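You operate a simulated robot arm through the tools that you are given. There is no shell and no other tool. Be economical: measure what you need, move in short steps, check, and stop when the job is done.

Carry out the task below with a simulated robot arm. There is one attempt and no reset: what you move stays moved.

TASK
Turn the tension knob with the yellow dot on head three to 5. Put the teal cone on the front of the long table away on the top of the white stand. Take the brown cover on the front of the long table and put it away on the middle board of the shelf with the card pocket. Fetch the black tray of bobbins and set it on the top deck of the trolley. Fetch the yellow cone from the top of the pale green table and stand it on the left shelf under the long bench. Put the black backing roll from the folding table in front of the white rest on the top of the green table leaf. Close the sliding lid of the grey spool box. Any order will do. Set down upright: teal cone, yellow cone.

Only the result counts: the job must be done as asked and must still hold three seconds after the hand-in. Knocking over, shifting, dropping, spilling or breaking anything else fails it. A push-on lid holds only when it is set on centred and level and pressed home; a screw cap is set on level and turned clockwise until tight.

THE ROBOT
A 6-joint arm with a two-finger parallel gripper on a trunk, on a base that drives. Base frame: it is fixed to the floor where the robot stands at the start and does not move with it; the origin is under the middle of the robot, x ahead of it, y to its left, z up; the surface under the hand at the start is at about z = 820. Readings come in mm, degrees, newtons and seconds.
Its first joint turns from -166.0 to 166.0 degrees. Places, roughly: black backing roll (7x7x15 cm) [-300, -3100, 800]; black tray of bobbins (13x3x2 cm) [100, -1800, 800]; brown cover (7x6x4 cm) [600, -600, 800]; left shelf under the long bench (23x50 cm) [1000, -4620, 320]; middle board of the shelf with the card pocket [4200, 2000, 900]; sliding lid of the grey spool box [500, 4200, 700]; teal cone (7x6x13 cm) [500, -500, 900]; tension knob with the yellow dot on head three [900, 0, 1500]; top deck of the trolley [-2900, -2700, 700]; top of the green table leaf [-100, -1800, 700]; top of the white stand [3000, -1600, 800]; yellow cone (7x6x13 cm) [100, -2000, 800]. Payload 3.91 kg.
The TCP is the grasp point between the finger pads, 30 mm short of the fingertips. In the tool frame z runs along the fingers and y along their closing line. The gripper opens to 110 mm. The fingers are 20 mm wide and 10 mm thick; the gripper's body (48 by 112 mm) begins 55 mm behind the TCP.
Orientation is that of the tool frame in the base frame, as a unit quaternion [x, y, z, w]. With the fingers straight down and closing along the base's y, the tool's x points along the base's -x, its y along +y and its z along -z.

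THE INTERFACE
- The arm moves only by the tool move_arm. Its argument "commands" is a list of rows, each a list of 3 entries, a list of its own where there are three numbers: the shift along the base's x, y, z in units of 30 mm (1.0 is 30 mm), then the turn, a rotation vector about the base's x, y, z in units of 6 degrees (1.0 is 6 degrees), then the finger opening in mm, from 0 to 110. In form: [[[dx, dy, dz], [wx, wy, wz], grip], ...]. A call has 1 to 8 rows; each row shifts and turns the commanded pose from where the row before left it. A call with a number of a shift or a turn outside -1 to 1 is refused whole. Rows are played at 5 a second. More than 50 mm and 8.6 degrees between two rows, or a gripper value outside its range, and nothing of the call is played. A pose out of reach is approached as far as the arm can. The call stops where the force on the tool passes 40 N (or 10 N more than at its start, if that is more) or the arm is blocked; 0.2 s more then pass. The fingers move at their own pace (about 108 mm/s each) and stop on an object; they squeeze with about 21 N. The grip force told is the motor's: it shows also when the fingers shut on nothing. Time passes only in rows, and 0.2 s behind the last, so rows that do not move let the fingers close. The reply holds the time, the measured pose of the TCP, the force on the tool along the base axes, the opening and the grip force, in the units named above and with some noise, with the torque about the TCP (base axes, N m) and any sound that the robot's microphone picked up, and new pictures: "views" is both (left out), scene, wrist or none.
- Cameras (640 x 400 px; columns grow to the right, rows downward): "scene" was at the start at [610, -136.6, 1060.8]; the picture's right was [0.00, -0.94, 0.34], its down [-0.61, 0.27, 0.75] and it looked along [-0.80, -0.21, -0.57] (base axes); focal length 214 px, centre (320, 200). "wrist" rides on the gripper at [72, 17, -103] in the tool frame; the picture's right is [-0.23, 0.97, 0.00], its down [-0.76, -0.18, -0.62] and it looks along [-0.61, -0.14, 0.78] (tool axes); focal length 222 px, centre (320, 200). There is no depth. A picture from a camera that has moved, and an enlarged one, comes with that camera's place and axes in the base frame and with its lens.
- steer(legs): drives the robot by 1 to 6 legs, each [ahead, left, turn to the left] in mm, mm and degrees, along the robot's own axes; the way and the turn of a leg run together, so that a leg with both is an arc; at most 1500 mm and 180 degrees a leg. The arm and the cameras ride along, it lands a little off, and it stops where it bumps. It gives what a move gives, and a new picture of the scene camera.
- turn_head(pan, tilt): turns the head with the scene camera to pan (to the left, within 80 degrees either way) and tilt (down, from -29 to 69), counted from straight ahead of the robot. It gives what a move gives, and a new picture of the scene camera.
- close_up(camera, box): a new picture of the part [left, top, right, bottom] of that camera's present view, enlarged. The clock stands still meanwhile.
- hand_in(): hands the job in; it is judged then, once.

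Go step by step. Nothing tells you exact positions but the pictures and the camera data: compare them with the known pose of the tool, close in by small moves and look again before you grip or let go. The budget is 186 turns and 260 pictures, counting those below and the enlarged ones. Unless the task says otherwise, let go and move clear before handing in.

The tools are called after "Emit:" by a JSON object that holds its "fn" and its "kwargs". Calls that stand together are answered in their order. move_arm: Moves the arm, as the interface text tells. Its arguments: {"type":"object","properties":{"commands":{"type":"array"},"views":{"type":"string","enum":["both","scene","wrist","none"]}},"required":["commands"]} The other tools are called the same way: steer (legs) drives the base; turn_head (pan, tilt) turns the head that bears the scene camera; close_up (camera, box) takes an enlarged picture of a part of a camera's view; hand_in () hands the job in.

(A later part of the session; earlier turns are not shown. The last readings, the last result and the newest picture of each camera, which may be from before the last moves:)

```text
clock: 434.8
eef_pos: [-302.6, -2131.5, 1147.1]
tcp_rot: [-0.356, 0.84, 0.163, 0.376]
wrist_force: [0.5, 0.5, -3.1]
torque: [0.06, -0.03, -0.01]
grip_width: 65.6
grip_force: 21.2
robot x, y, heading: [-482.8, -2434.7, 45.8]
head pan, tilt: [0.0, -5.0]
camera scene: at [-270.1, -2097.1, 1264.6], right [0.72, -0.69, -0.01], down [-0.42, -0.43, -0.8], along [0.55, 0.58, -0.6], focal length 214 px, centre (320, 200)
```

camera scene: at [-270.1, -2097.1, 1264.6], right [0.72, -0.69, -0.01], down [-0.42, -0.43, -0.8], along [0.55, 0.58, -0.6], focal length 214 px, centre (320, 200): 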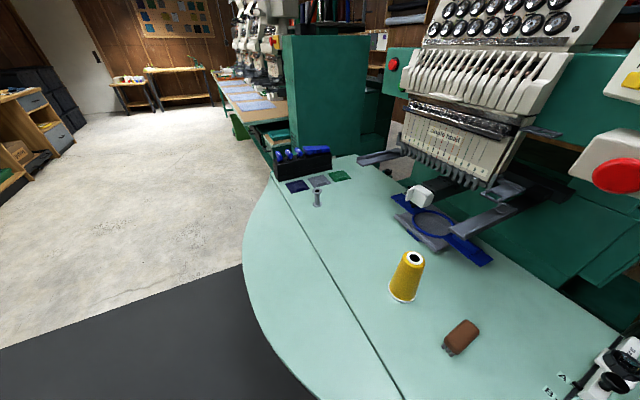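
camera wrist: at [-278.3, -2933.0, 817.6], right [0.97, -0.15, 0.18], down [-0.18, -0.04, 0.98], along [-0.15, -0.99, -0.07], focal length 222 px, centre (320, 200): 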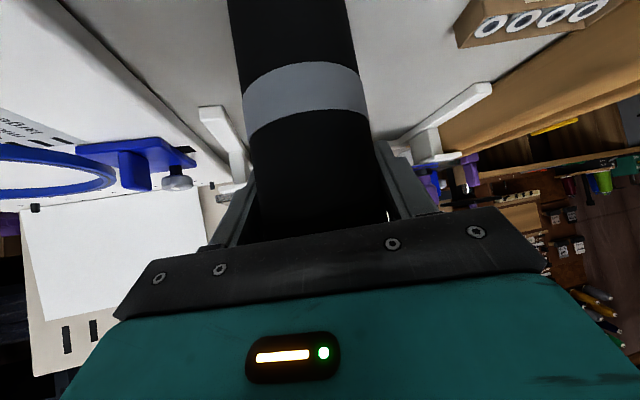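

I'll place the roll mid-leaf at about (-107, -1865).

Emit:
{"fn": "move_arm", "kwargs": {"commands": [[[0.726, 0.985, -0.3], [0, 0, 0], 50], [[0.726, 0.985, -0.3], [0, 0, 0], 50], [[0.726, 0.985, -0.3], [0, 0, 0], 50], [[0.726, 0.985, -0.3], [0, 0, 0], 50], [[0.726, 0.985, -0.3], [0, 0, 0], 50], [[0.726, 0.985, -0.3], [0, 0, 0], 50], [[0.726, 0.985, -0.3], [0, 0, 0], 50], [[0.726, 0.985, -0.3], [0, 0, 0], 50]], "views": "none"}}

Emit:
{"fn": "move_arm", "kwargs": {"commands": [[[0.726, 0.985, -0.9], [0, 0, 0], 50], [[0, 0, -1], [0, 0, 0], 50], [[0, 0, -1], [0, 0, 0], 50], [[0, 0, -1], [0, 0, 0], 50]], "views": "wrist"}}

Emit:
{"fn": "turn_head", "kwargs": {"pan": 0, "tilt": 30}}

```text
clock: 436.6
eef_pos: [-124.9, -1894.1, 1075.2]
tcp_rot: [-0.357, 0.839, 0.164, 0.376]
wrist_force: [0.9, -0.7, -2.7]
torque: [0.02, 0.01, 0.01]
grip_width: 65.6
grip_force: 21.1
robot x, y, heading: [-479.4, -2434.2, 45.8]
head pan, tilt: [0.0, -5.0]
```

```text
clock: 437.6
eef_pos: [-106.3, -1861.8, 959.5]
tcp_rot: [-0.357, 0.839, 0.164, 0.376]
wrist_force: [-0.1, -0.2, -2.6]
torque: [0.02, 0.01, 0.01]
grip_width: 65.9
grip_force: 20.9
robot x, y, heading: [-479.1, -2433.7, 45.8]
head pan, tilt: [0.0, -5.0]
camera wrist: at [-205.8, -1941.9, 974.5], right [-0.6, 0.78, 0.18], down [0.16, -0.1, 0.98], along [0.79, 0.62, -0.07], focal length 222 px, centre (320, 200)
```

wrist: 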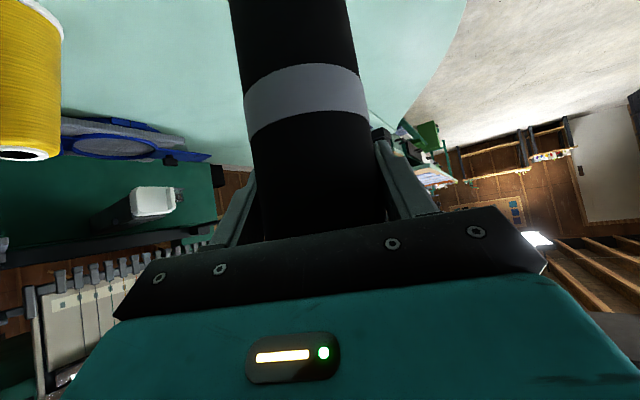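

```text
clock: 438.6
eef_pos: [-105.5, -1862.0, 959.6]
tcp_rot: [-0.357, 0.84, 0.163, 0.376]
wrist_force: [0.3, -1.0, -3.0]
torque: [0.06, -0.03, 0.02]
grip_width: 65.2
grip_force: 21.1
robot x, y, heading: [-476.5, -2438.2, 45.9]
head pan, tilt: [0.0, 30.0]
camera scene: at [-98.7, -1853.8, 1033.1], right [0.72, -0.69, -0.01], down [-0.66, -0.68, -0.32], along [0.22, 0.23, -0.95], focal length 214 px, centre (320, 200)
```

scene: 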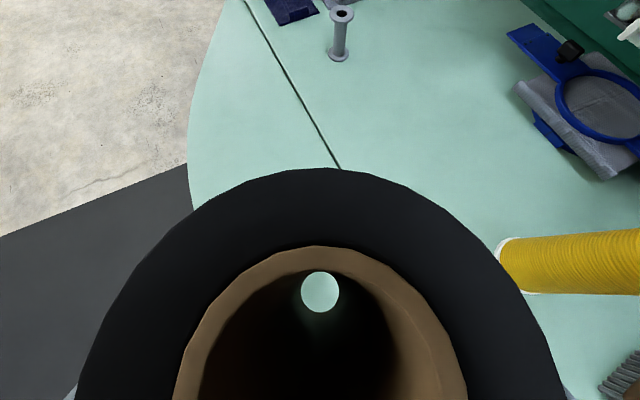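

Emit:
{"fn": "move_arm", "kwargs": {"commands": [[[0, 0, -1], [0, 0, 0], 50], [[0, 0, -1], [0, 0, 0], 50], [[0, 0, -0.5], [0, 0, 0], 50], [[0, 0, -0.1], [0, 0, 0], 50], [[0, 0, -0.1], [0, 0, 0], 50], [[0, 0, -0.1], [0, 0, 0], 50], [[0, 0, -0.1], [0, 0, 0], 50], [[0, 0, -0.1], [0, 0, 0], 50]], "views": "none"}}

Emit:
{"fn": "move_arm", "kwargs": {"commands": [[[0, 0, -0.1], [0, 0, 0], 50], [[0, 0, -0.1], [0, 0, 0], 50]], "views": "wrist"}}

```text
clock: 440.4
eef_pos: [-105.4, -1863.2, 868.3]
tcp_rot: [-0.358, 0.839, 0.164, 0.376]
wrist_force: [0.1, -0.6, -3.0]
torque: [-0.03, -0.02, -0.01]
grip_width: 65.5
grip_force: 21.1
robot x, y, heading: [-480.5, -2434.0, 45.7]
head pan, tilt: [0.0, 30.0]
```

```text
clock: 441.0
eef_pos: [-105.9, -1863.7, 862.5]
tcp_rot: [-0.358, 0.839, 0.163, 0.375]
wrist_force: [0.8, 0.3, -2.3]
torque: [0.01, -0.02, 0.03]
grip_width: 65.4
grip_force: 21.2
robot x, y, heading: [-479.8, -2435.3, 45.6]
head pan, tilt: [0.0, 30.0]
camera wrist: at [-205.3, -1943.5, 876.9], right [-0.6, 0.78, 0.18], down [0.16, -0.1, 0.98], along [0.79, 0.62, -0.07], focal length 222 px, centre (320, 200)
```

wrist: 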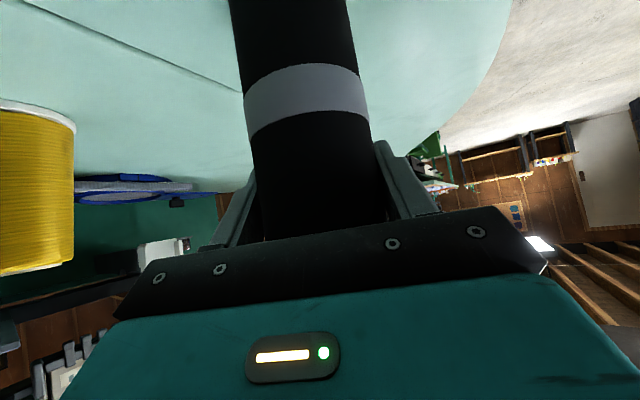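

Emit:
{"fn": "move_arm", "kwargs": {"commands": [[[0, 0, -0.1], [0, 0, 0], 50], [[0, 0, -0.1], [0, 0, 0], 50], [[0, 0, -0.1], [0, 0, 0], 50]], "views": "none"}}

Emit:
{"fn": "move_arm", "kwargs": {"commands": [[[0, 0, -0.1], [0, 0, 0], 50], [[0, 0, -0.1], [0, 0, 0], 50]], "views": "none"}}

```text
clock: 441.8
eef_pos: [-106.0, -1863.2, 855.9]
tcp_rot: [-0.358, 0.838, 0.165, 0.377]
wrist_force: [-6.6, 2.2, 35.3]
torque: [-0.68, -0.26, -0.05]
grip_width: 65.8
grip_force: 20.8
robot x, y, heading: [-481.1, -2438.0, 45.9]
head pan, tilt: [0.0, 30.0]
```

```text
clock: 442.1
eef_pos: [-104.0, -1862.9, 854.7]
tcp_rot: [-0.357, 0.837, 0.166, 0.379]
wrist_force: [-0.5, -1.0, 11.9]
torque: [-0.47, -0.2, -0.04]
grip_width: 65.6
grip_force: 21.0
robot x, y, heading: [-480.3, -2435.5, 45.6]
head pan, tilt: [0.0, 30.0]
stopped in row 1: the force on the tool passed its limit at 52 N (the readings are from after the stop); the commanded pose is now the measured one
```

The roll is down on the leaf. I'll release and back out.

Emit:
{"fn": "move_arm", "kwargs": {"commands": [[[0, 0, 0], [0, 0, 0], 80], [[0, 0, 0], [0, 0, 0], 110], [[0, 0, 0], [0, 0, 0], 110], [[-0.52, -0.54, 0.66], [0, 0, 0], 110], [[-0.52, -0.54, 0.66], [0, 0, 0], 110], [[-0.52, -0.54, 0.66], [0, 0, 0], 110], [[-0.52, -0.54, 0.66], [0, 0, 0], 110], [[-0.52, -0.54, 0.66], [0, 0, 0], 110]], "views": "none"}}

Emit:
{"fn": "move_arm", "kwargs": {"commands": [[[-0.5, -0.6, 0.9], [0, 0, 0], 110], [[-0.5, -0.6, 0.9], [0, 0, 0], 110], [[-0.5, -0.6, 0.9], [0, 0, 0], 110], [[-0.5, -0.6, 0.9], [0, 0, 0], 110]], "views": "none"}}

Emit:
{"fn": "turn_head", "kwargs": {"pan": 0, "tilt": 0}}

```text
clock: 443.9
eef_pos: [-183.4, -1942.1, 954.0]
tcp_rot: [-0.357, 0.838, 0.165, 0.379]
wrist_force: [0.0, 0.8, -1.4]
torque: [-0.02, 0.03, 0.01]
grip_width: 109.8
grip_force: 0.0
robot x, y, heading: [-480.7, -2437.3, 45.8]
head pan, tilt: [0.0, 30.0]
```

```text
clock: 444.9
eef_pos: [-243.3, -2014.7, 1060.3]
tcp_rot: [-0.357, 0.839, 0.164, 0.377]
wrist_force: [0.9, 0.3, -0.2]
torque: [-0.03, -0.01, -0.01]
grip_width: 110.0
grip_force: 0.1
robot x, y, heading: [-483.4, -2438.6, 45.7]
head pan, tilt: [0.0, 30.0]
```

```text
clock: 445.9
eef_pos: [-243.6, -2013.7, 1060.2]
tcp_rot: [-0.357, 0.838, 0.165, 0.378]
wrist_force: [-0.3, 0.0, 0.6]
torque: [0.01, -0.01, 0.0]
grip_width: 109.9
grip_force: 0.1
robot x, y, heading: [-488.3, -2437.5, 46.0]
head pan, tilt: [0.0, 0.0]
camera scene: at [-214.6, -1984.2, 1170.8], right [0.72, -0.69, -0.01], down [-0.46, -0.47, -0.75], along [0.52, 0.55, -0.66], focal length 214 px, centre (320, 200)
```

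scene: 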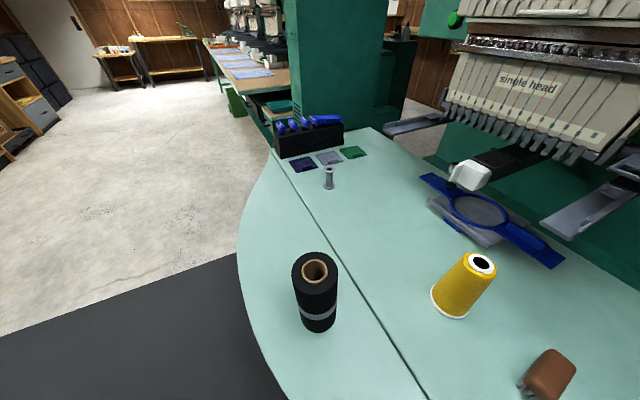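

The roll stands on the leaf. The yellow cone is at about (90, -2025); I'll take it with a flatter 20° pitch so it can go under the bench.

Emit:
{"fn": "move_arm", "kwargs": {"commands": [[[0.84, -0.245, -0.5], [0, 0, -0.87], 110], [[0.84, -0.245, -0.5], [0, 0, -0.87], 110], [[0.84, -0.245, -0.5], [0, 0, -0.87], 110], [[0.84, -0.245, -0.5], [0, 0, -0.87], 110], [[0.84, -0.245, -0.5], [0.304, -0.837, -0.87], 110], [[0.84, -0.245, -0.5], [0.304, -0.837, 0], 110], [[0.84, -0.245, -0.5], [0.304, -0.837, 0], 110], [[0.84, -0.245, -0.5], [0.304, -0.837, 0], 110]], "views": "both"}}

```text
clock: 447.7
eef_pos: [-40.3, -2074.3, 940.5]
tcp_rot: [-0.144, 0.807, 0.102, 0.564]
wrist_force: [-0.1, -0.4, -0.4]
torque: [0.01, 0.04, -0.01]
grip_width: 109.7
grip_force: 0.0
robot x, y, heading: [-480.0, -2433.0, 45.9]
head pan, tilt: [0.0, 0.0]
camera scene: at [-41.4, -2074.5, 1059.1], right [0.35, -0.94, 0.0], down [-0.32, -0.12, -0.94], along [0.88, 0.33, -0.34], focal length 214 px, centre (320, 200)
camera wrist: at [-161.6, -2101.8, 908.7], right [-0.26, 0.94, 0.21], down [-0.24, -0.28, 0.93], along [0.93, 0.19, 0.3], focal length 222 px, centre (320, 200)
```

scene: 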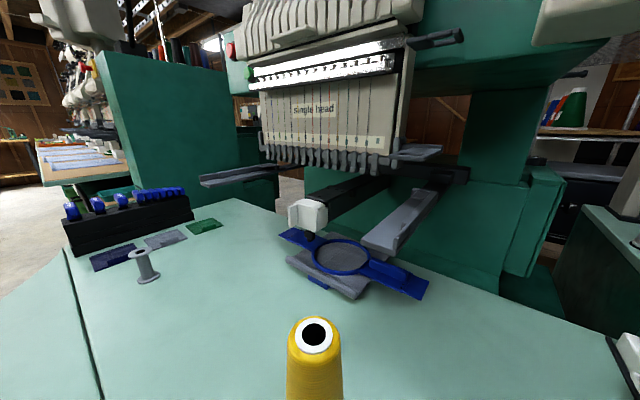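
wrist: 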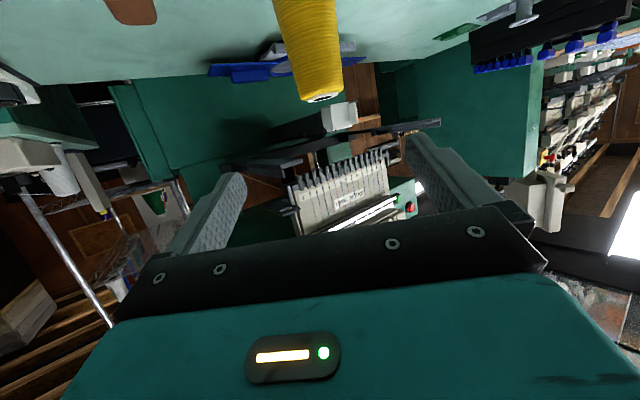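

The cone position is confirmed by both cameras. I'll line up, slide in and close.

Emit:
{"fn": "move_arm", "kwargs": {"commands": [[[-0.1, 0.17, -1], [0, 0, 0], 110], [[0, 0, -0.78], [0, 0, 0], 110], [[0.883, 0.325, -0.342], [0, 0, 0], 110], [[0.883, 0.325, -0.342], [0, 0, 0], 110], [[0.883, 0.325, -0.342], [0, 0, 0], 110]], "views": "wrist"}}

```text
clock: 448.9
eef_pos: [35.4, -2040.5, 856.3]
tcp_rot: [-0.143, 0.806, 0.101, 0.566]
wrist_force: [0.7, 0.1, 0.3]
torque: [0.01, 0.03, -0.01]
grip_width: 110.2
grip_force: 0.0
robot x, y, heading: [-479.9, -2437.5, 46.0]
head pan, tilt: [0.0, 0.0]
camera wrist: at [-85.7, -2067.7, 823.8], right [-0.26, 0.94, 0.21], down [-0.24, -0.28, 0.93], along [0.93, 0.19, 0.3], focal length 222 px, centre (320, 200)
```

wrist: 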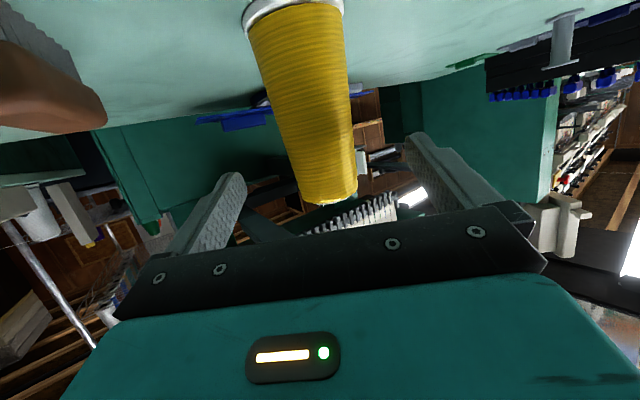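

Emit:
{"fn": "move_arm", "kwargs": {"commands": [[[0.883, 0.325, -0.342], [0, 0, 0], 110], [[0.9, 0.325, -0.342], [0, 0, 0], 110], [[0, 0, 0], [0, 0, 0], 40], [[0, 0, 0], [0, 0, 0], 40], [[0, 0, 0], [0, 0, 0], 40], [[0, 0, 0], [0, 0, 0], 40]], "views": "wrist"}}

```text
clock: 450.3
eef_pos: [90.4, -2022.0, 836.8]
tcp_rot: [-0.144, 0.806, 0.101, 0.565]
wrist_force: [0.6, 1.9, 2.2]
torque: [-0.02, -0.15, -0.01]
grip_width: 55.4
grip_force: 21.3
robot x, y, heading: [-482.4, -2436.7, 45.6]
head pan, tilt: [0.0, 0.0]
camera wrist: at [-31.8, -2048.7, 803.7], right [-0.26, 0.94, 0.21], down [-0.24, -0.28, 0.93], along [0.93, 0.19, 0.3], focal length 222 px, centre (320, 200)
```

wrist: 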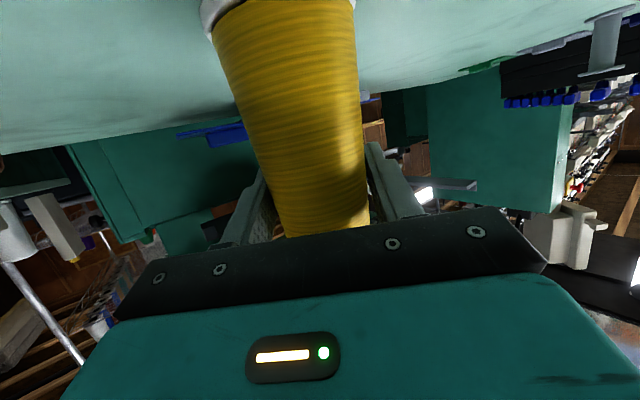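

Emit:
{"fn": "move_arm", "kwargs": {"commands": [[[0, 0, 0.5], [0, 0, 0], 40], [[0, 0, 1], [0, 0, 0], 40], [[0, 0, 1], [0, 0, 0], 40], [[-0.7, -0.2, 1], [0, 0, 0], 40], [[-1, -0.4, 1], [0, 0, 0], 40], [[-1, -0.45, 1], [0, 0, 0], 40], [[-1, -0.5, 1], [0, 0, 0], 40], [[-1, -0.5, 1], [0, 0, 0], 40]], "views": "none"}}

Emit:
{"fn": "move_arm", "kwargs": {"commands": [[[-1, -0.5, 0.5], [0, 0, 0], 40], [[-1, -0.5, 0], [0, 0, 0], 40], [[-1, -0.5, 0], [0, 0, 0], 40], [[-1, -0.5, 0], [0, 0, 0.5], 40], [[-1, -0.5, 0], [0, 0, 1], 40], [[-0.8, -0.6, 0], [0, 0, 1], 40]], "views": "none"}}

Emit:
{"fn": "steer", "kwargs": {"legs": [[0, 0, -136]]}}

```text
clock: 452.1
eef_pos: [-51.6, -2082.8, 1060.4]
tcp_rot: [-0.144, 0.806, 0.101, 0.565]
wrist_force: [0.7, 0.5, -2.2]
torque: [-0.01, -0.02, 0.0]
grip_width: 55.6
grip_force: 21.3
robot x, y, heading: [-482.0, -2435.0, 45.7]
head pan, tilt: [0.0, 0.0]
```

```text
clock: 453.5
eef_pos: [-226.7, -2176.1, 1076.5]
tcp_rot: [-0.249, 0.78, 0.175, 0.547]
wrist_force: [0.1, 0.3, -1.4]
torque: [-0.03, -0.03, -0.02]
grip_width: 55.2
grip_force: 20.8
robot x, y, heading: [-482.8, -2433.1, 46.1]
head pan, tilt: [0.0, 0.0]
```

```text
clock: 459.5
eef_pos: [-481.7, -2797.2, 1077.1]
tcp_rot: [0.631, 0.522, -0.442, 0.366]
wrist_force: [-0.1, 1.2, -1.7]
torque: [-0.01, 0.01, -0.02]
grip_width: 55.2
grip_force: 21.1
robot x, y, heading: [-477.5, -2437.6, -90.2]
head pan, tilt: [0.0, 0.0]
camera scene: at [-483.1, -2798.4, 1195.0], right [-0.98, 0.19, 0.0], down [0.06, 0.34, -0.94], along [-0.18, -0.92, -0.34], focal length 214 px, centre (320, 200)
```

scene: 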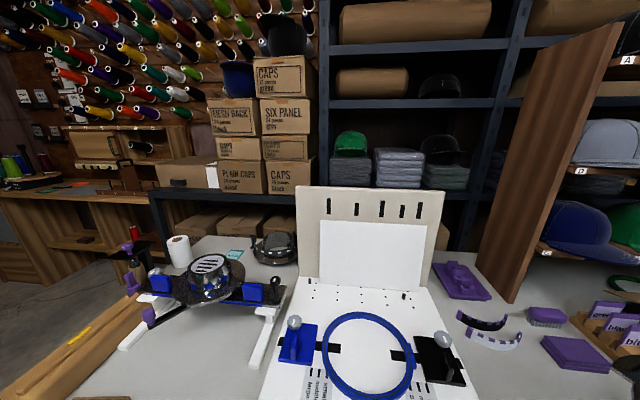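

I need the route to the long bench, so I'll turn to look south-east past the folding table end.

Emit:
{"fn": "steer", "kwargs": {"legs": [[0, 0, 50]]}}

Emit:
{"fn": "turn_head", "kwargs": {"pan": 0, "tilt": 15}}

```text
clock: 462.2
eef_pos: [-204.2, -2671.2, 1076.8]
tcp_rot: [0.353, 0.739, -0.247, 0.518]
wrist_force: [0.2, 0.4, -1.5]
torque: [-0.04, 0.03, -0.03]
grip_width: 55.2
grip_force: 21.1
robot x, y, heading: [-482.5, -2436.5, -40.5]
head pan, tilt: [0.0, 0.0]
camera scene: at [-204.9, -2671.5, 1195.0], right [-0.78, -0.63, 0.0], down [-0.21, 0.27, -0.94], along [0.59, -0.73, -0.34], focal length 214 px, centre (320, 200)
```

scene: 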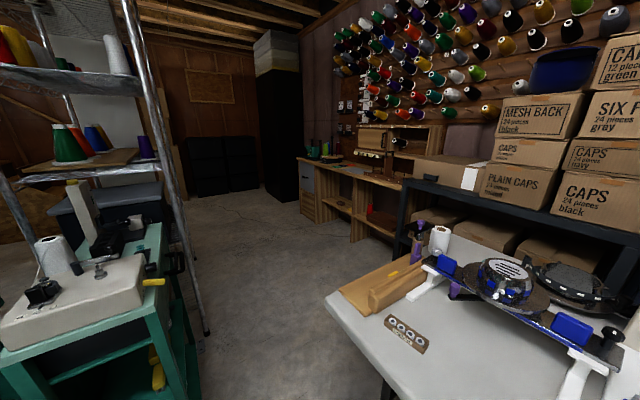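

```text
clock: 462.9
eef_pos: [-204.3, -2671.5, 1076.8]
tcp_rot: [0.353, 0.739, -0.247, 0.518]
wrist_force: [0.3, -0.8, -1.0]
torque: [0.03, 0.0, 0.02]
grip_width: 55.3
grip_force: 20.5
robot x, y, heading: [-482.1, -2436.5, -40.5]
head pan, tilt: [0.0, 15.0]
camera scene: at [-208.1, -2667.6, 1171.2], right [-0.78, -0.63, 0.0], down [-0.36, 0.45, -0.82], along [0.52, -0.64, -0.57], focal length 214 px, centre (320, 200)
```

scene: 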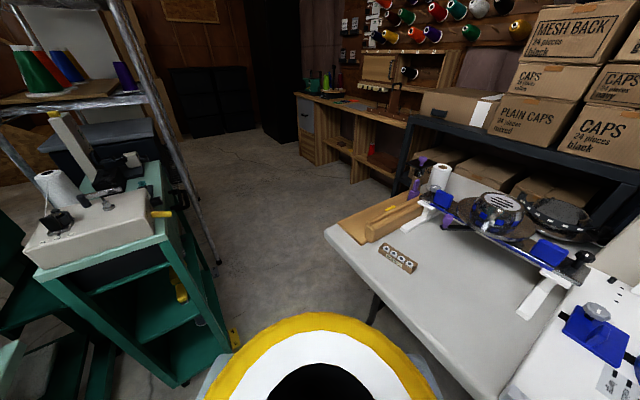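

The gap at the folding table end is only about 43 cm at the table corner, too tight. The bench can be reached from the white-stand side, so I'll take the long way round with the cone held.

Emit:
{"fn": "steer", "kwargs": {"legs": [[0, 0, 130], [790, 120, 0], [950, -100, 0], [800, -342, 0], [800, -342, 0]]}}

```text
clock: 485.6
eef_pos: [205.3, 1253.8, 1076.5]
tcp_rot: [-0.518, 0.634, 0.363, 0.444]
wrist_force: [0.5, -0.1, -2.1]
torque: [0.01, 0.01, 0.03]
grip_width: 54.8
grip_force: 20.9
robot x, y, heading: [198.0, 890.2, 89.0]
head pan, tilt: [0.0, 15.0]
camera scene: at [203.4, 1249.2, 1171.2], right [0.98, -0.2, 0.0], down [-0.11, -0.56, -0.82], along [0.16, 0.8, -0.57], focal length 214 px, centre (320, 200)
```

scene: 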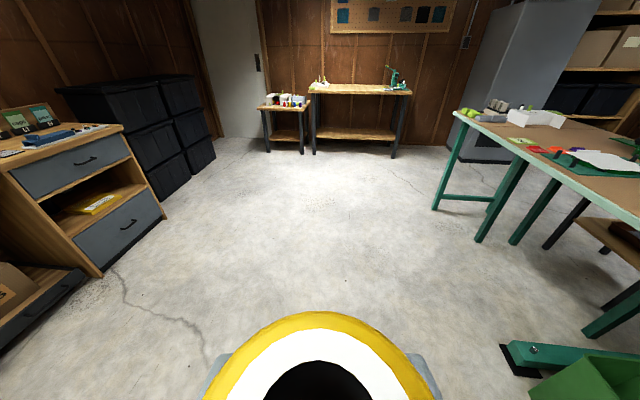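

Emit:
{"fn": "steer", "kwargs": {"legs": [[1084, -233, 0], [1084, -233, 0], [0, 0, -94], [1400, 0, 0], [0, 0, -39], [1240, 0, 0]]}}

```text
clock: 515.0
eef_pos: [3257.1, 1802.1, 1076.6]
tcp_rot: [0.379, 0.726, -0.265, 0.51]
wrist_force: [0.1, -0.4, -1.4]
torque: [0.01, 0.01, -0.05]
grip_width: 54.3
grip_force: 21.5
robot x, y, heading: [2999.8, 2061.0, -44.6]
head pan, tilt: [0.0, 15.0]
camera scene: at [3253.4, 1806.6, 1171.2], right [-0.82, -0.57, 0.0], down [-0.33, 0.47, -0.82], along [0.47, -0.67, -0.57], focal length 214 px, centre (320, 200)
```

scene: 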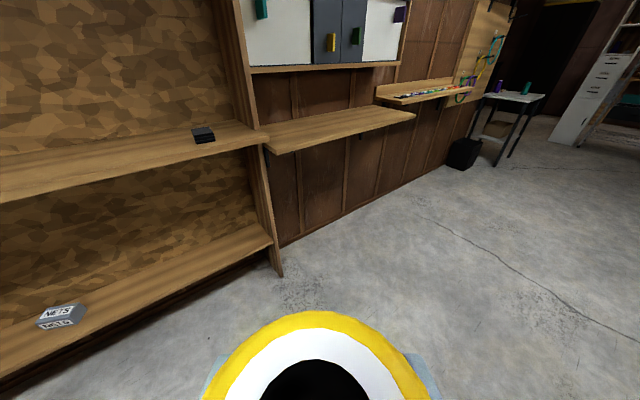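

Emit:
{"fn": "steer", "kwargs": {"legs": [[0, 0, -63], [1405, 0, 0], [0, 0, 8], [974, 0, 0], [974, 0, 0]]}}

Emit:
{"fn": "turn_head", "kwargs": {"pan": 0, "tilt": 0}}

```text
clock: 534.8
eef_pos: [2187.7, -1586.2, 1076.9]
tcp_rot: [0.672, 0.467, -0.472, 0.329]
wrist_force: [0.2, -0.4, -1.3]
torque: [-0.02, -0.01, 0.0]
grip_width: 53.8
grip_force: 21.2
robot x, y, heading: [2252.5, -1226.8, -99.7]
head pan, tilt: [0.0, 15.0]
camera scene: at [2189.4, -1580.5, 1171.2], right [-0.94, 0.35, 0.0], down [0.2, 0.54, -0.82], along [-0.28, -0.77, -0.57], focal length 214 px, centre (320, 200)
```

scene: 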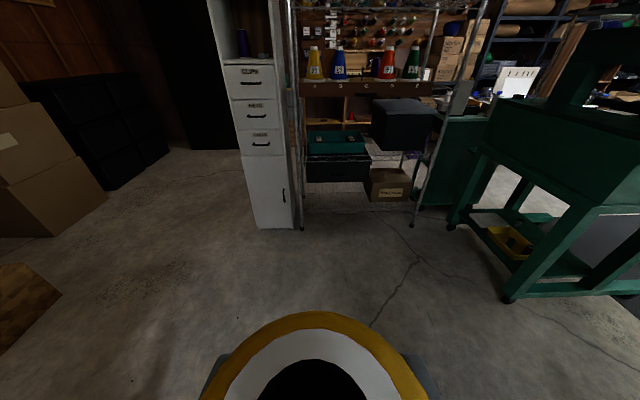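

```text
clock: 535.6
eef_pos: [2189.4, -1585.8, 1077.8]
tcp_rot: [0.672, 0.467, -0.472, 0.328]
wrist_force: [-0.7, 0.2, -1.4]
torque: [0.02, 0.04, 0.0]
grip_width: 53.7
grip_force: 21.1
robot x, y, heading: [2256.6, -1230.7, -99.9]
head pan, tilt: [0.0, 0.0]
camera scene: at [2187.6, -1585.2, 1195.0], right [-0.94, 0.35, 0.0], down [0.12, 0.32, -0.94], along [-0.33, -0.88, -0.34], focal length 214 px, centre (320, 200)
```

scene: 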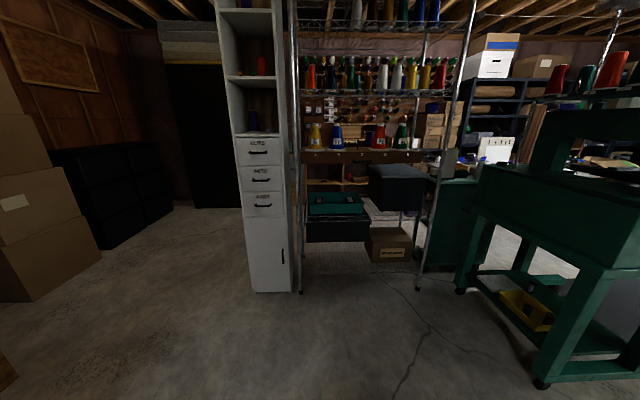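

Emit:
{"fn": "steer", "kwargs": {"legs": [[849, 193, 0], [531, 448, 0], [994, 123, 0], [0, 0, -60]]}}

```text
clock: 551.1
eef_pos: [2258.7, -3836.5, 1076.7]
tcp_rot: [0.816, 0.072, -0.571, 0.05]
wrist_force: [-0.2, -0.1, -0.5]
torque: [0.0, -0.01, 0.01]
grip_width: 53.4
grip_force: 20.8
robot x, y, heading: [2599.2, -3713.1, -159.6]
head pan, tilt: [0.0, 0.0]
camera scene: at [2257.9, -3835.8, 1195.1], right [-0.18, 0.98, 0.0], down [0.34, 0.06, -0.94], along [-0.93, -0.16, -0.34], focal length 214 px, centre (320, 200)
```

scene: 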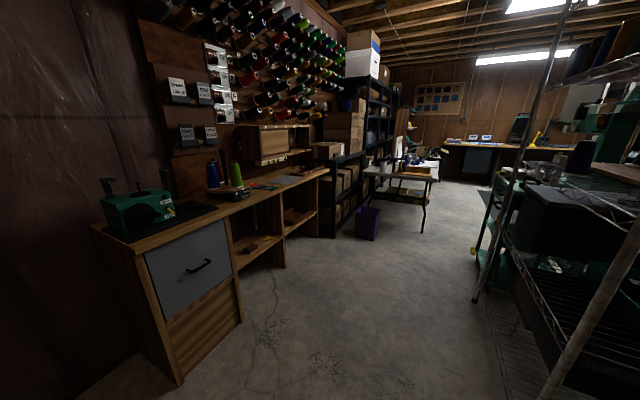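

Emit:
{"fn": "close_up", "kwargs": {"camera": "scene", "box": [210, 170, 350, 290]}}

```text
3.33 times, centred on (280, 230) of scene
camera zoom: at [2257.9, -3835.8, 1195.1], right [-0.18, 0.98, 0.0], down [0.34, 0.06, -0.94], along [-0.93, -0.16, -0.34], focal length 715 px, centre (453, 100)
```

zoom: 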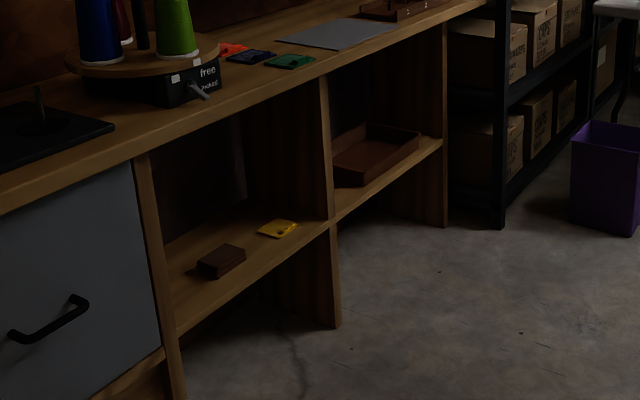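

The left shelf holds a small brown block and a yellow square, with free space between. I'll drive in front of that bay and face it.

Emit:
{"fn": "steer", "kwargs": {"legs": [[1432, -200, 0], [0, 0, 63]]}}

Emit:
{"fn": "turn_head", "kwargs": {"pan": 0, "tilt": 25}}

```text
clock: 561.0
eef_pos: [1150.0, -4383.8, 1076.3]
tcp_rot: [0.66, 0.484, -0.463, 0.34]
wrist_force: [0.5, -0.1, -1.3]
torque: [0.02, -0.04, 0.03]
grip_width: 52.5
grip_force: 21.1
robot x, y, heading: [1191.3, -4021.1, -96.8]
head pan, tilt: [0.0, 0.0]
camera scene: at [1148.6, -4383.0, 1195.0], right [-0.95, 0.3, 0.0], down [0.1, 0.33, -0.94], along [-0.28, -0.9, -0.34], focal length 214 px, centre (320, 200)
```

scene: 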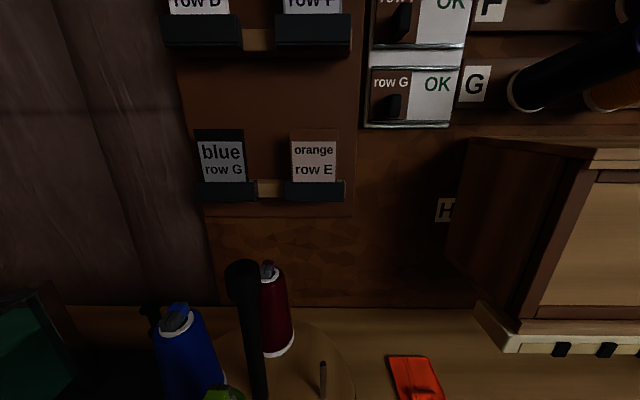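

```text
clock: 561.9
eef_pos: [1149.4, -4383.6, 1076.1]
tcp_rot: [0.661, 0.485, -0.462, 0.34]
wrist_force: [0.2, -0.9, -2.0]
torque: [-0.03, -0.01, 0.0]
grip_width: 52.8
grip_force: 21.2
robot x, y, heading: [1198.4, -4023.1, -96.8]
head pan, tilt: [0.0, 25.0]
camera scene: at [1152.1, -4371.8, 1156.4], right [-0.95, 0.3, 0.0], down [0.21, 0.67, -0.71], along [-0.21, -0.68, -0.71], focal length 214 px, centre (320, 200)
```

scene: 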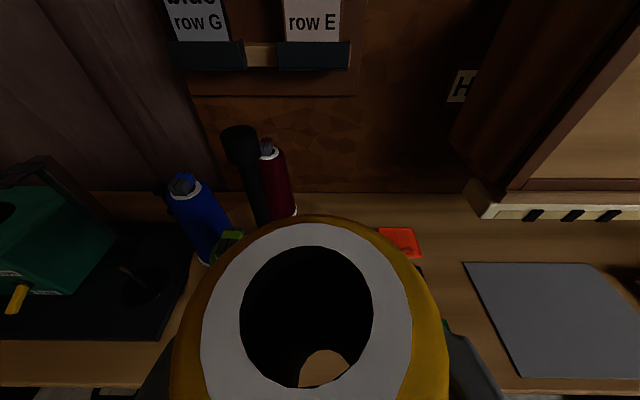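

The bench front is closer than I planned. I'll back off 270 mm to make room, then lower the arm to view the bay.

Emit:
{"fn": "steer", "kwargs": {"legs": [[-271, 21, 0]]}}

Emit:
{"fn": "move_arm", "kwargs": {"commands": [[[0, 0, -1], [0, 0, 0], 40], [[0, 0, -1], [0, 0, 0], 40], [[0, 0, -1], [0, 0, 0], 40], [[0, 0, -1], [0, 0, 0], 40], [[0, 0, -1], [0, 0, 0], 40], [[0, 0, -1], [0, 0, 0], 40], [[0, 0, -1], [0, 0, 0], 40], [[0, 0, -1], [0, 0, 0], 40]], "views": "none"}}

Emit:
{"fn": "turn_head", "kwargs": {"pan": 0, "tilt": 0}}

```text
clock: 563.8
eef_pos: [1202.2, -4118.2, 1076.9]
tcp_rot: [0.661, 0.484, -0.463, 0.339]
wrist_force: [-0.8, -0.5, -1.1]
torque: [0.03, 0.0, -0.02]
grip_width: 52.5
grip_force: 20.5
robot x, y, heading: [1246.0, -3755.8, -96.6]
head pan, tilt: [0.0, 25.0]
camera scene: at [1204.9, -4105.8, 1156.4], right [-0.95, 0.3, 0.0], down [0.21, 0.67, -0.71], along [-0.21, -0.68, -0.71], focal length 214 px, centre (320, 200)
```

scene: 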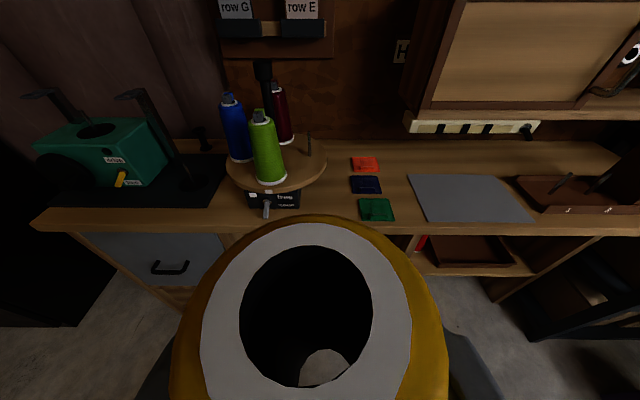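

```text
clock: 565.6
eef_pos: [1210.6, -4159.6, 954.2]
tcp_rot: [0.661, 0.485, -0.462, 0.34]
wrist_force: [-0.6, 0.3, -1.2]
torque: [0.04, 0.03, 0.0]
grip_width: 52.6
grip_force: 21.2
out of reach, approached as far as the arm can: row 4, 5, 6, 7, 8
robot x, y, heading: [1247.0, -3757.6, -96.9]
head pan, tilt: [0.0, 25.0]
```

```text
clock: 566.5
eef_pos: [1209.6, -4159.1, 955.3]
tcp_rot: [0.661, 0.486, -0.461, 0.339]
wrist_force: [0.2, 0.5, -0.7]
torque: [-0.01, -0.02, 0.0]
grip_width: 52.4
grip_force: 20.9
robot x, y, heading: [1243.6, -3758.0, -97.1]
head pan, tilt: [0.0, 0.0]
camera scene: at [1208.9, -4159.1, 1072.8], right [-0.95, 0.3, 0.0], down [0.1, 0.33, -0.94], along [-0.28, -0.9, -0.34], focal length 214 px, centre (320, 200)
```

scene: 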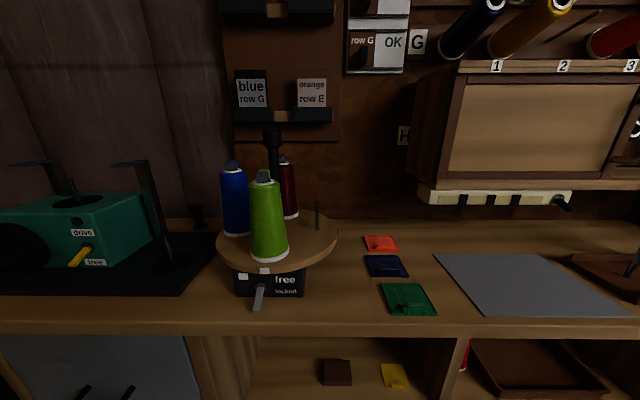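

Lowering is limited at short radius, so I'll extend forward a bit and try lowering in front of the bench.

Emit:
{"fn": "move_arm", "kwargs": {"commands": [[[-0.276, -0.961, 0], [0, 0, 0], 40], [[-0.276, -0.961, 0], [0, 0, 0], 40], [[-0.276, -0.961, 0], [0, 0, 0], 40], [[-0.276, -0.961, 0], [0, 0, 0], 40]], "views": "none"}}

Emit:
{"fn": "move_arm", "kwargs": {"commands": [[[0, 0, -1], [0, 0, 0], 40], [[0, 0, -1], [0, 0, 0], 40], [[0, 0, -1], [0, 0, 0], 40], [[0, 0, -1], [0, 0, 0], 40], [[0, 0, -1], [0, 0, 0], 40], [[0, 0, -1], [0, 0, 0], 40]], "views": "none"}}

```text
clock: 567.5
eef_pos: [1175.1, -4275.0, 953.9]
tcp_rot: [0.66, 0.484, -0.462, 0.34]
wrist_force: [-0.9, -0.8, -1.9]
torque: [0.0, -0.01, -0.03]
grip_width: 52.4
grip_force: 20.9
robot x, y, heading: [1248.9, -3756.2, -96.8]
head pan, tilt: [0.0, 0.0]
```

```text
clock: 568.9
eef_pos: [1176.7, -4330.9, 824.8]
tcp_rot: [0.66, 0.484, -0.462, 0.34]
wrist_force: [-0.6, 0.5, -0.8]
torque: [-0.01, 0.0, -0.03]
grip_width: 52.7
grip_force: 20.7
out of reach, approached as far as the arm can: row 3, 4, 5, 6
robot x, y, heading: [1245.9, -3754.8, -97.2]
head pan, tilt: [0.0, 0.0]
```

The arm's fold limit needs a longer radius at low heights, so I'll back the robot up another 230 mm and lower there.

Emit:
{"fn": "steer", "kwargs": {"legs": [[-230, 40, 0]]}}

Emit:
{"fn": "move_arm", "kwargs": {"commands": [[[-0.276, -0.961, -1], [0, 0, 0], 40], [[-0.276, -0.961, -1], [0, 0, 0], 40], [[-0.276, -0.961, -1], [0, 0, 0], 40], [[-0.276, -0.961, -1], [0, 0, 0], 40]], "views": "scene"}}

```text
clock: 570.7
eef_pos: [1242.9, -4107.5, 824.8]
tcp_rot: [0.66, 0.485, -0.461, 0.34]
wrist_force: [-0.1, -0.6, -1.6]
torque: [-0.02, 0.02, -0.02]
grip_width: 52.2
grip_force: 21.5
robot x, y, heading: [1309.5, -3534.0, -97.1]
head pan, tilt: [0.0, 0.0]
camera scene: at [1241.4, -4108.0, 942.8], right [-0.95, 0.3, 0.0], down [0.1, 0.33, -0.94], along [-0.28, -0.9, -0.34], focal length 214 px, centre (320, 200)
```

scene: 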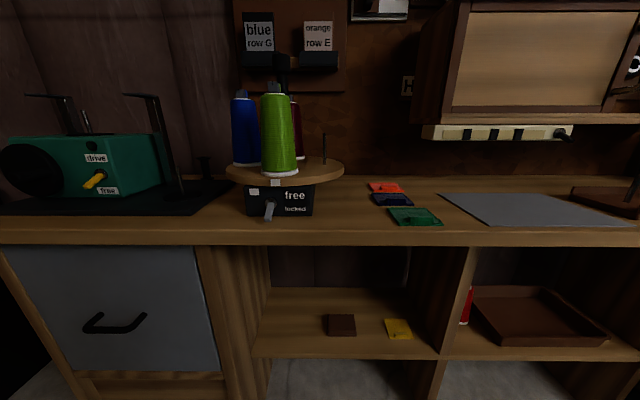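

```text
clock: 571.7
eef_pos: [1209.7, -4225.5, 702.9]
tcp_rot: [0.66, 0.485, -0.462, 0.34]
wrist_force: [0.5, 0.4, -0.8]
torque: [0.03, -0.01, -0.03]
grip_width: 52.2
grip_force: 20.8
robot x, y, heading: [1312.8, -3529.9, -96.7]
head pan, tilt: [0.0, 0.0]
camera scene: at [1208.4, -4224.8, 820.7], right [-0.95, 0.3, 0.0], down [0.1, 0.33, -0.94], along [-0.28, -0.9, -0.34], focal length 214 px, centre (320, 200)
```

scene: 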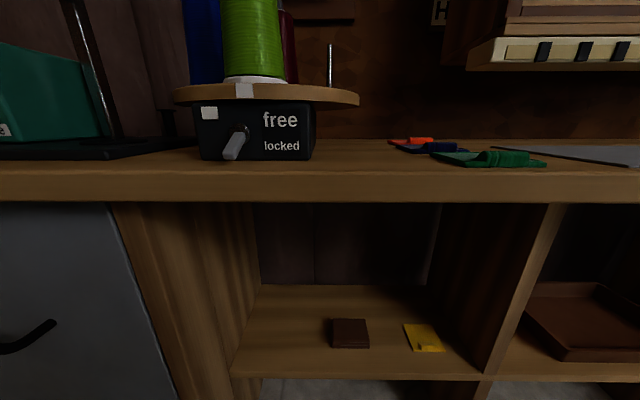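

I've mapped the bay: the shelf is at z about 320, its front edge 130 mm behind the bench front, and free space lies left of the brown block. I'll lower in front of the bench and shift left 80 mm.

Emit:
{"fn": "move_arm", "kwargs": {"commands": [[[0.3, -0.2, -1], [0, 0, 0], 40], [[0.3, -0.2, -1], [0, 0, 0], 40], [[0.3, -0.2, -1], [0, 0, 0], 40], [[0.3, -0.2, -1], [0, 0, 0], 40], [[0.3, -0.2, -1], [0, 0, 0], 40], [[0.3, -0.2, -1], [0, 0, 0], 40], [[0.3, -0.2, -1], [0, 0, 0], 40], [[0.25, -0.2, -1], [0, 0, 0], 40]], "views": "both"}}

```text
clock: 573.5
eef_pos: [1305.4, -4301.7, 509.1]
tcp_rot: [0.66, 0.489, -0.468, 0.327]
wrist_force: [-0.5, 0.0, -1.2]
torque: [0.01, 0.0, 0.0]
grip_width: 52.3
grip_force: 21.1
out of reach, approached as far as the arm can: row 4, 5, 6, 7, 8
robot x, y, heading: [1310.5, -3535.7, -96.9]
head pan, tilt: [0.0, 0.0]
camera scene: at [1307.4, -4302.9, 627.0], right [-0.95, 0.31, 0.03], down [0.08, 0.34, -0.94], along [-0.3, -0.89, -0.35], focal length 214 px, centre (320, 200)
camera wrist: at [1357.8, -4190.9, 477.2], right [0.91, -0.38, 0.19], down [-0.05, 0.35, 0.94], along [-0.42, -0.86, 0.3], focal length 222 px, centre (320, 200)
```

scene: 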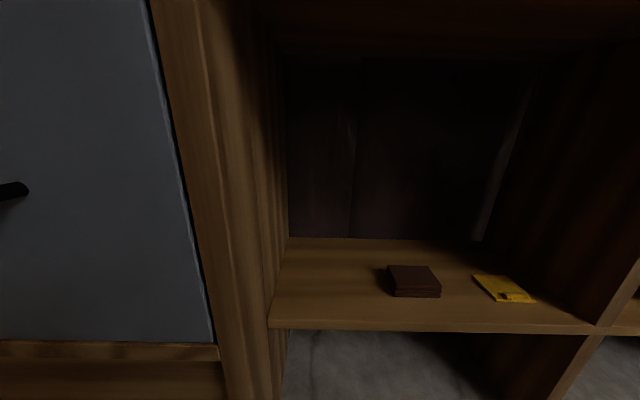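
wrist: 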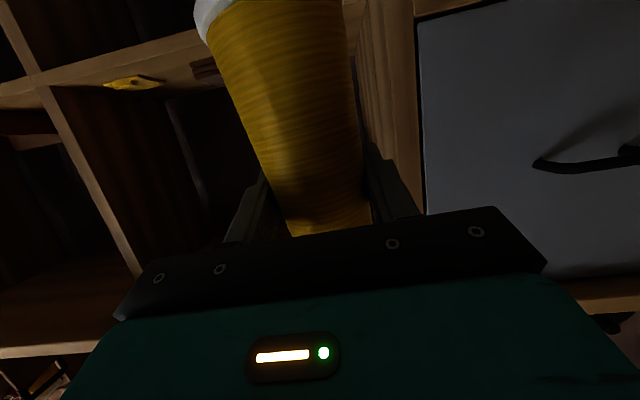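

Emit:
{"fn": "move_arm", "kwargs": {"commands": [[[-0.297, -0.955, 0], [0, 0, 0], 40], [[-0.297, -0.955, 0], [0, 0, 0], 40]], "views": "none"}}

```text
clock: 574.1
eef_pos: [1290.5, -4360.9, 514.8]
tcp_rot: [0.662, 0.485, -0.462, 0.338]
wrist_force: [0.4, 0.2, -1.8]
torque: [0.02, 0.0, -0.03]
grip_width: 52.3
grip_force: 20.5
out of reach, approached as far as the arm can: row 1
robot x, y, heading: [1313.1, -3533.4, -96.9]
head pan, tilt: [0.0, 0.0]
```

Emit:
{"fn": "move_arm", "kwargs": {"commands": [[[-0.36, -0.91, 0], [0, 0, 0], 40], [[-0.36, -0.91, 0], [0, 0, 0], 40], [[-0.36, -0.91, 0], [0, 0, 0], 40], [[-0.36, -0.91, 0], [0, 0, 0], 40], [[-0.36, -0.91, 0], [0, 0, 0], 40]], "views": "both"}}

```text
clock: 575.3
eef_pos: [1237.7, -4498.9, 515.0]
tcp_rot: [0.661, 0.485, -0.462, 0.339]
wrist_force: [-0.4, -0.2, -1.2]
torque: [0.01, 0.01, 0.04]
grip_width: 52.0
grip_force: 20.8
robot x, y, heading: [1314.0, -3534.5, -96.7]
head pan, tilt: [0.0, 0.0]
camera scene: at [1236.2, -4499.3, 632.8], right [-0.95, 0.3, 0.0], down [0.1, 0.33, -0.94], along [-0.28, -0.9, -0.34], focal length 214 px, centre (320, 200)
camera wrist: at [1289.0, -4389.0, 482.5], right [0.91, -0.37, 0.21], down [-0.07, 0.36, 0.93], along [-0.42, -0.86, 0.3], focal length 222 px, centre (320, 200)
```

scene: 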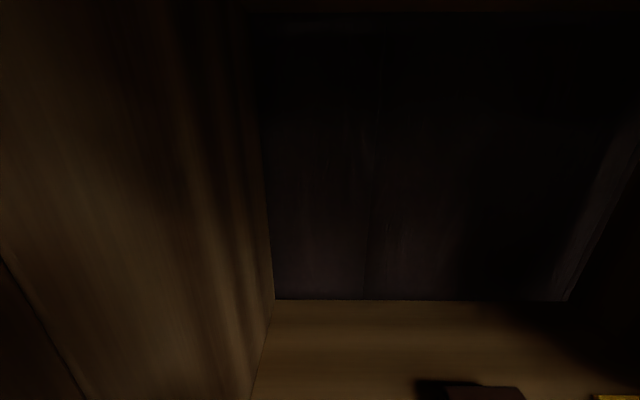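
wrist: 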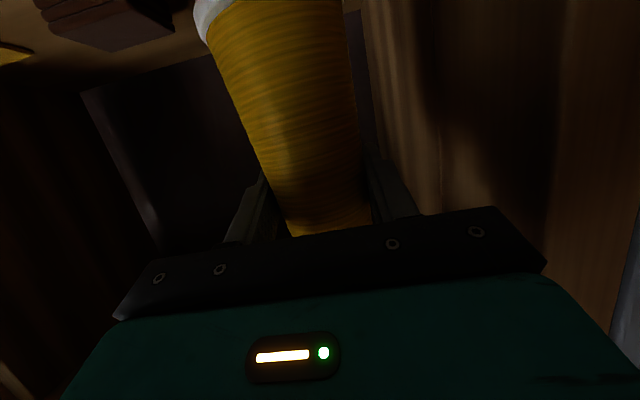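

Two more views agree on shelf z of about 317. I'll continue in to about 100 mm past the shelf's front edge.

Emit:
{"fn": "move_arm", "kwargs": {"commands": [[[-0.4, -0.953, 0], [0, 0, 0], 40], [[-0.4, -0.953, 0], [0, 0, 0], 40], [[-0.4, -0.953, 0], [0, 0, 0], 40], [[-0.4, -0.953, 0], [0, 0, 0], 40], [[-0.4, -0.953, 0], [0, 0, 0], 40], [[-0.4, -0.953, 0], [0, 0, 0], 40]], "views": "none"}}

Emit:
{"fn": "turn_head", "kwargs": {"pan": 0, "tilt": 35}}

Emit:
{"fn": "close_up", "kwargs": {"camera": "wrist", "box": [0, 0, 640, 400]}}

```text
clock: 576.7
eef_pos: [1164.5, -4671.4, 514.2]
tcp_rot: [0.662, 0.484, -0.462, 0.338]
wrist_force: [1.2, -0.2, -0.8]
torque: [0.03, 0.0, -0.01]
grip_width: 51.5
grip_force: 21.1
robot x, y, heading: [1314.3, -3537.0, -96.9]
head pan, tilt: [0.0, 0.0]
```

```text
clock: 577.7
eef_pos: [1165.1, -4671.7, 512.7]
tcp_rot: [0.661, 0.485, -0.461, 0.339]
wrist_force: [-0.2, -0.3, -1.4]
torque: [0.03, 0.0, 0.02]
grip_width: 51.7
grip_force: 20.7
robot x, y, heading: [1312.4, -3531.1, -96.9]
head pan, tilt: [0.0, 35.0]
camera scene: at [1170.7, -4650.8, 579.1], right [-0.95, 0.3, 0.0], down [0.25, 0.78, -0.57], along [-0.17, -0.55, -0.82], focal length 214 px, centre (320, 200)
```

scene: 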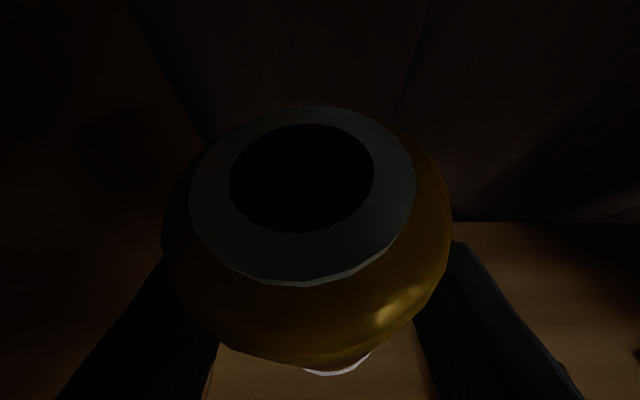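

```text
1.00 times, centred on (320, 200) of wrist (not enlarged: the box is as wide or as high as the picture)
camera zoom: at [1217.2, -4560.5, 480.9], right [0.91, -0.37, 0.21], down [-0.07, 0.36, 0.93], along [-0.42, -0.86, 0.3], focal length 222 px, centre (320, 200)
```

zoom: 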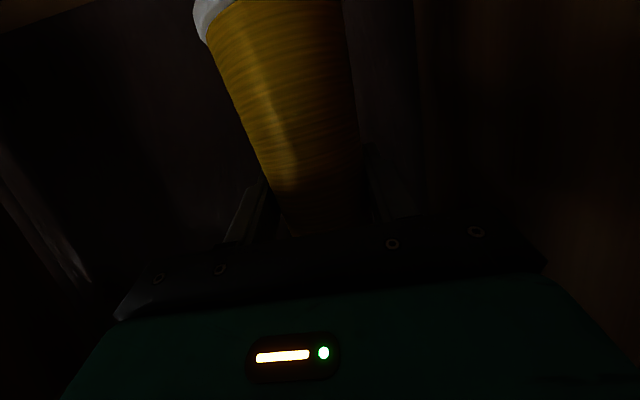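

The cone is positioned between the wall and the block. I'll lower it gently.

Emit:
{"fn": "move_arm", "kwargs": {"commands": [[[0, 0, -1], [0, 0, 0], 40], [[0, 0, -0.7], [0, 0, 0], 40], [[0, 0, -0.15], [0, 0, 0], 40], [[0, 0, -0.15], [0, 0, 0], 40], [[0, 0, -0.15], [0, 0, 0], 40], [[0, 0, -0.15], [0, 0, 0], 40], [[0, 0, -0.15], [0, 0, 0], 40]], "views": "none"}}

Emit:
{"fn": "move_arm", "kwargs": {"commands": [[[0, 0, -0.1], [0, 0, 0], 40], [[0, 0, -0.1], [0, 0, 0], 40], [[0, 0, -0.1], [0, 0, 0], 40], [[0, 0, -0.1], [0, 0, 0], 40]], "views": "wrist"}}

```text
clock: 579.3
eef_pos: [1163.0, -4668.8, 440.3]
tcp_rot: [0.661, 0.485, -0.461, 0.339]
wrist_force: [0.1, -0.3, -0.7]
torque: [0.02, -0.02, -0.01]
grip_width: 51.5
grip_force: 20.7
robot x, y, heading: [1309.8, -3534.9, -97.1]
head pan, tilt: [0.0, 35.0]
```

```text
clock: 580.3
eef_pos: [1165.4, -4669.2, 428.3]
tcp_rot: [0.661, 0.485, -0.462, 0.339]
wrist_force: [0.0, -0.3, -1.5]
torque: [0.0, 0.0, 0.06]
grip_width: 51.7
grip_force: 21.0
robot x, y, heading: [1313.5, -3532.4, -96.9]
head pan, tilt: [0.0, 35.0]
camera wrist: at [1216.7, -4559.1, 396.7], right [0.91, -0.37, 0.21], down [-0.07, 0.36, 0.93], along [-0.42, -0.86, 0.3], focal length 222 px, centre (320, 200)
```

wrist: 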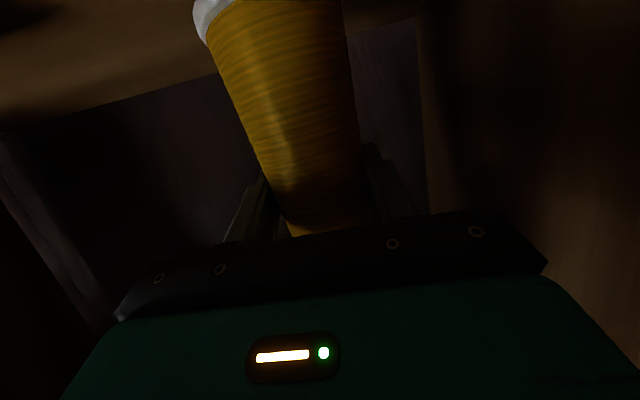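

Emit:
{"fn": "move_arm", "kwargs": {"commands": [[[0, 0, -0.1], [0, 0, 0], 40], [[0, 0, -0.1], [0, 0, 0], 40], [[0, 0, -0.1], [0, 0, 0], 40]], "views": "none"}}

Emit:
{"fn": "move_arm", "kwargs": {"commands": [[[0, 0, -0.08], [0, 0, 0], 40], [[0, 0, -0.08], [0, 0, 0], 40], [[0, 0, -0.08], [0, 0, 0], 40]], "views": "none"}}

```text
clock: 581.1
eef_pos: [1163.9, -4669.6, 419.1]
tcp_rot: [0.661, 0.485, -0.462, 0.339]
wrist_force: [0.1, -0.3, -1.2]
torque: [0.04, -0.03, 0.01]
grip_width: 51.3
grip_force: 20.8
robot x, y, heading: [1311.9, -3532.7, -96.9]
head pan, tilt: [0.0, 35.0]
```

```text
clock: 581.9
eef_pos: [1164.6, -4669.8, 412.5]
tcp_rot: [0.661, 0.485, -0.462, 0.339]
wrist_force: [0.3, 0.0, -1.4]
torque: [0.04, -0.01, -0.01]
grip_width: 51.1
grip_force: 21.4
robot x, y, heading: [1315.5, -3536.3, -97.0]
head pan, tilt: [0.0, 35.0]
```

Emit:
{"fn": "move_arm", "kwargs": {"commands": [[[0, 0, -0.08], [0, 0, 0], 40], [[0, 0, -0.08], [0, 0, 0], 40], [[0, 0, -0.08], [0, 0, 0], 40]], "views": "none"}}

Emit:
{"fn": "move_arm", "kwargs": {"commands": [[[0, 0, -0.08], [0, 0, 0], 40], [[0, 0, -0.08], [0, 0, 0], 40]], "views": "both"}}

```text
clock: 582.7
eef_pos: [1164.2, -4669.5, 406.6]
tcp_rot: [0.661, 0.484, -0.463, 0.34]
wrist_force: [-3.8, 5.8, 20.3]
torque: [0.05, -0.15, 0.16]
grip_width: 50.6
grip_force: 20.8
robot x, y, heading: [1310.8, -3534.7, -97.0]
head pan, tilt: [0.0, 35.0]
```

```text
clock: 583.3
eef_pos: [1164.6, -4669.2, 403.5]
tcp_rot: [0.66, 0.484, -0.463, 0.34]
wrist_force: [-3.8, -1.2, 28.7]
torque: [-0.3, 0.13, 0.21]
grip_width: 49.8
grip_force: 21.1
robot x, y, heading: [1313.1, -3529.8, -96.8]
head pan, tilt: [0.0, 35.0]
camera scene: at [1170.2, -4648.9, 469.2], right [-0.95, 0.3, 0.0], down [0.25, 0.78, -0.58], along [-0.17, -0.55, -0.82], focal length 214 px, centre (320, 200)
camera wrist: at [1216.6, -4559.0, 370.7], right [0.91, -0.37, 0.21], down [-0.07, 0.37, 0.93], along [-0.42, -0.86, 0.3], focal length 222 px, centre (320, 200)
```

scene: 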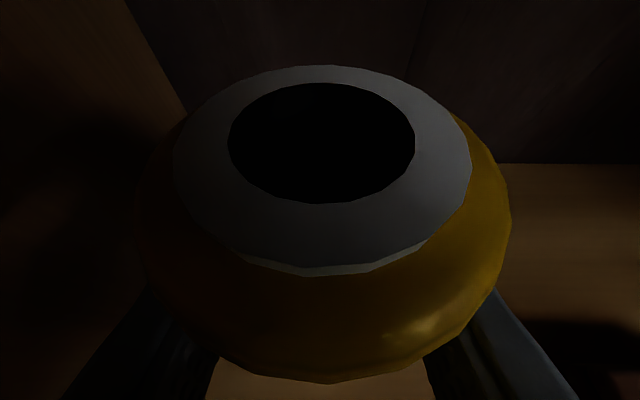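
wrist: 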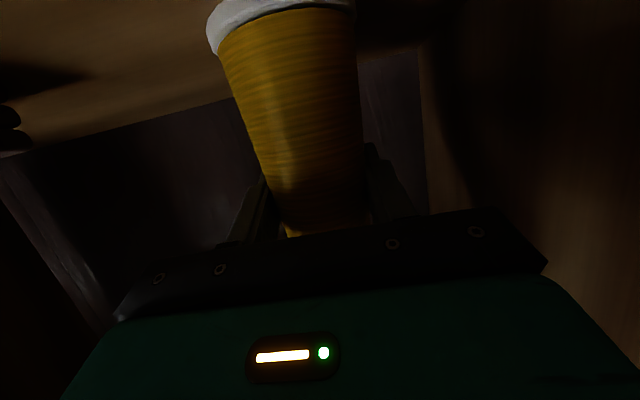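

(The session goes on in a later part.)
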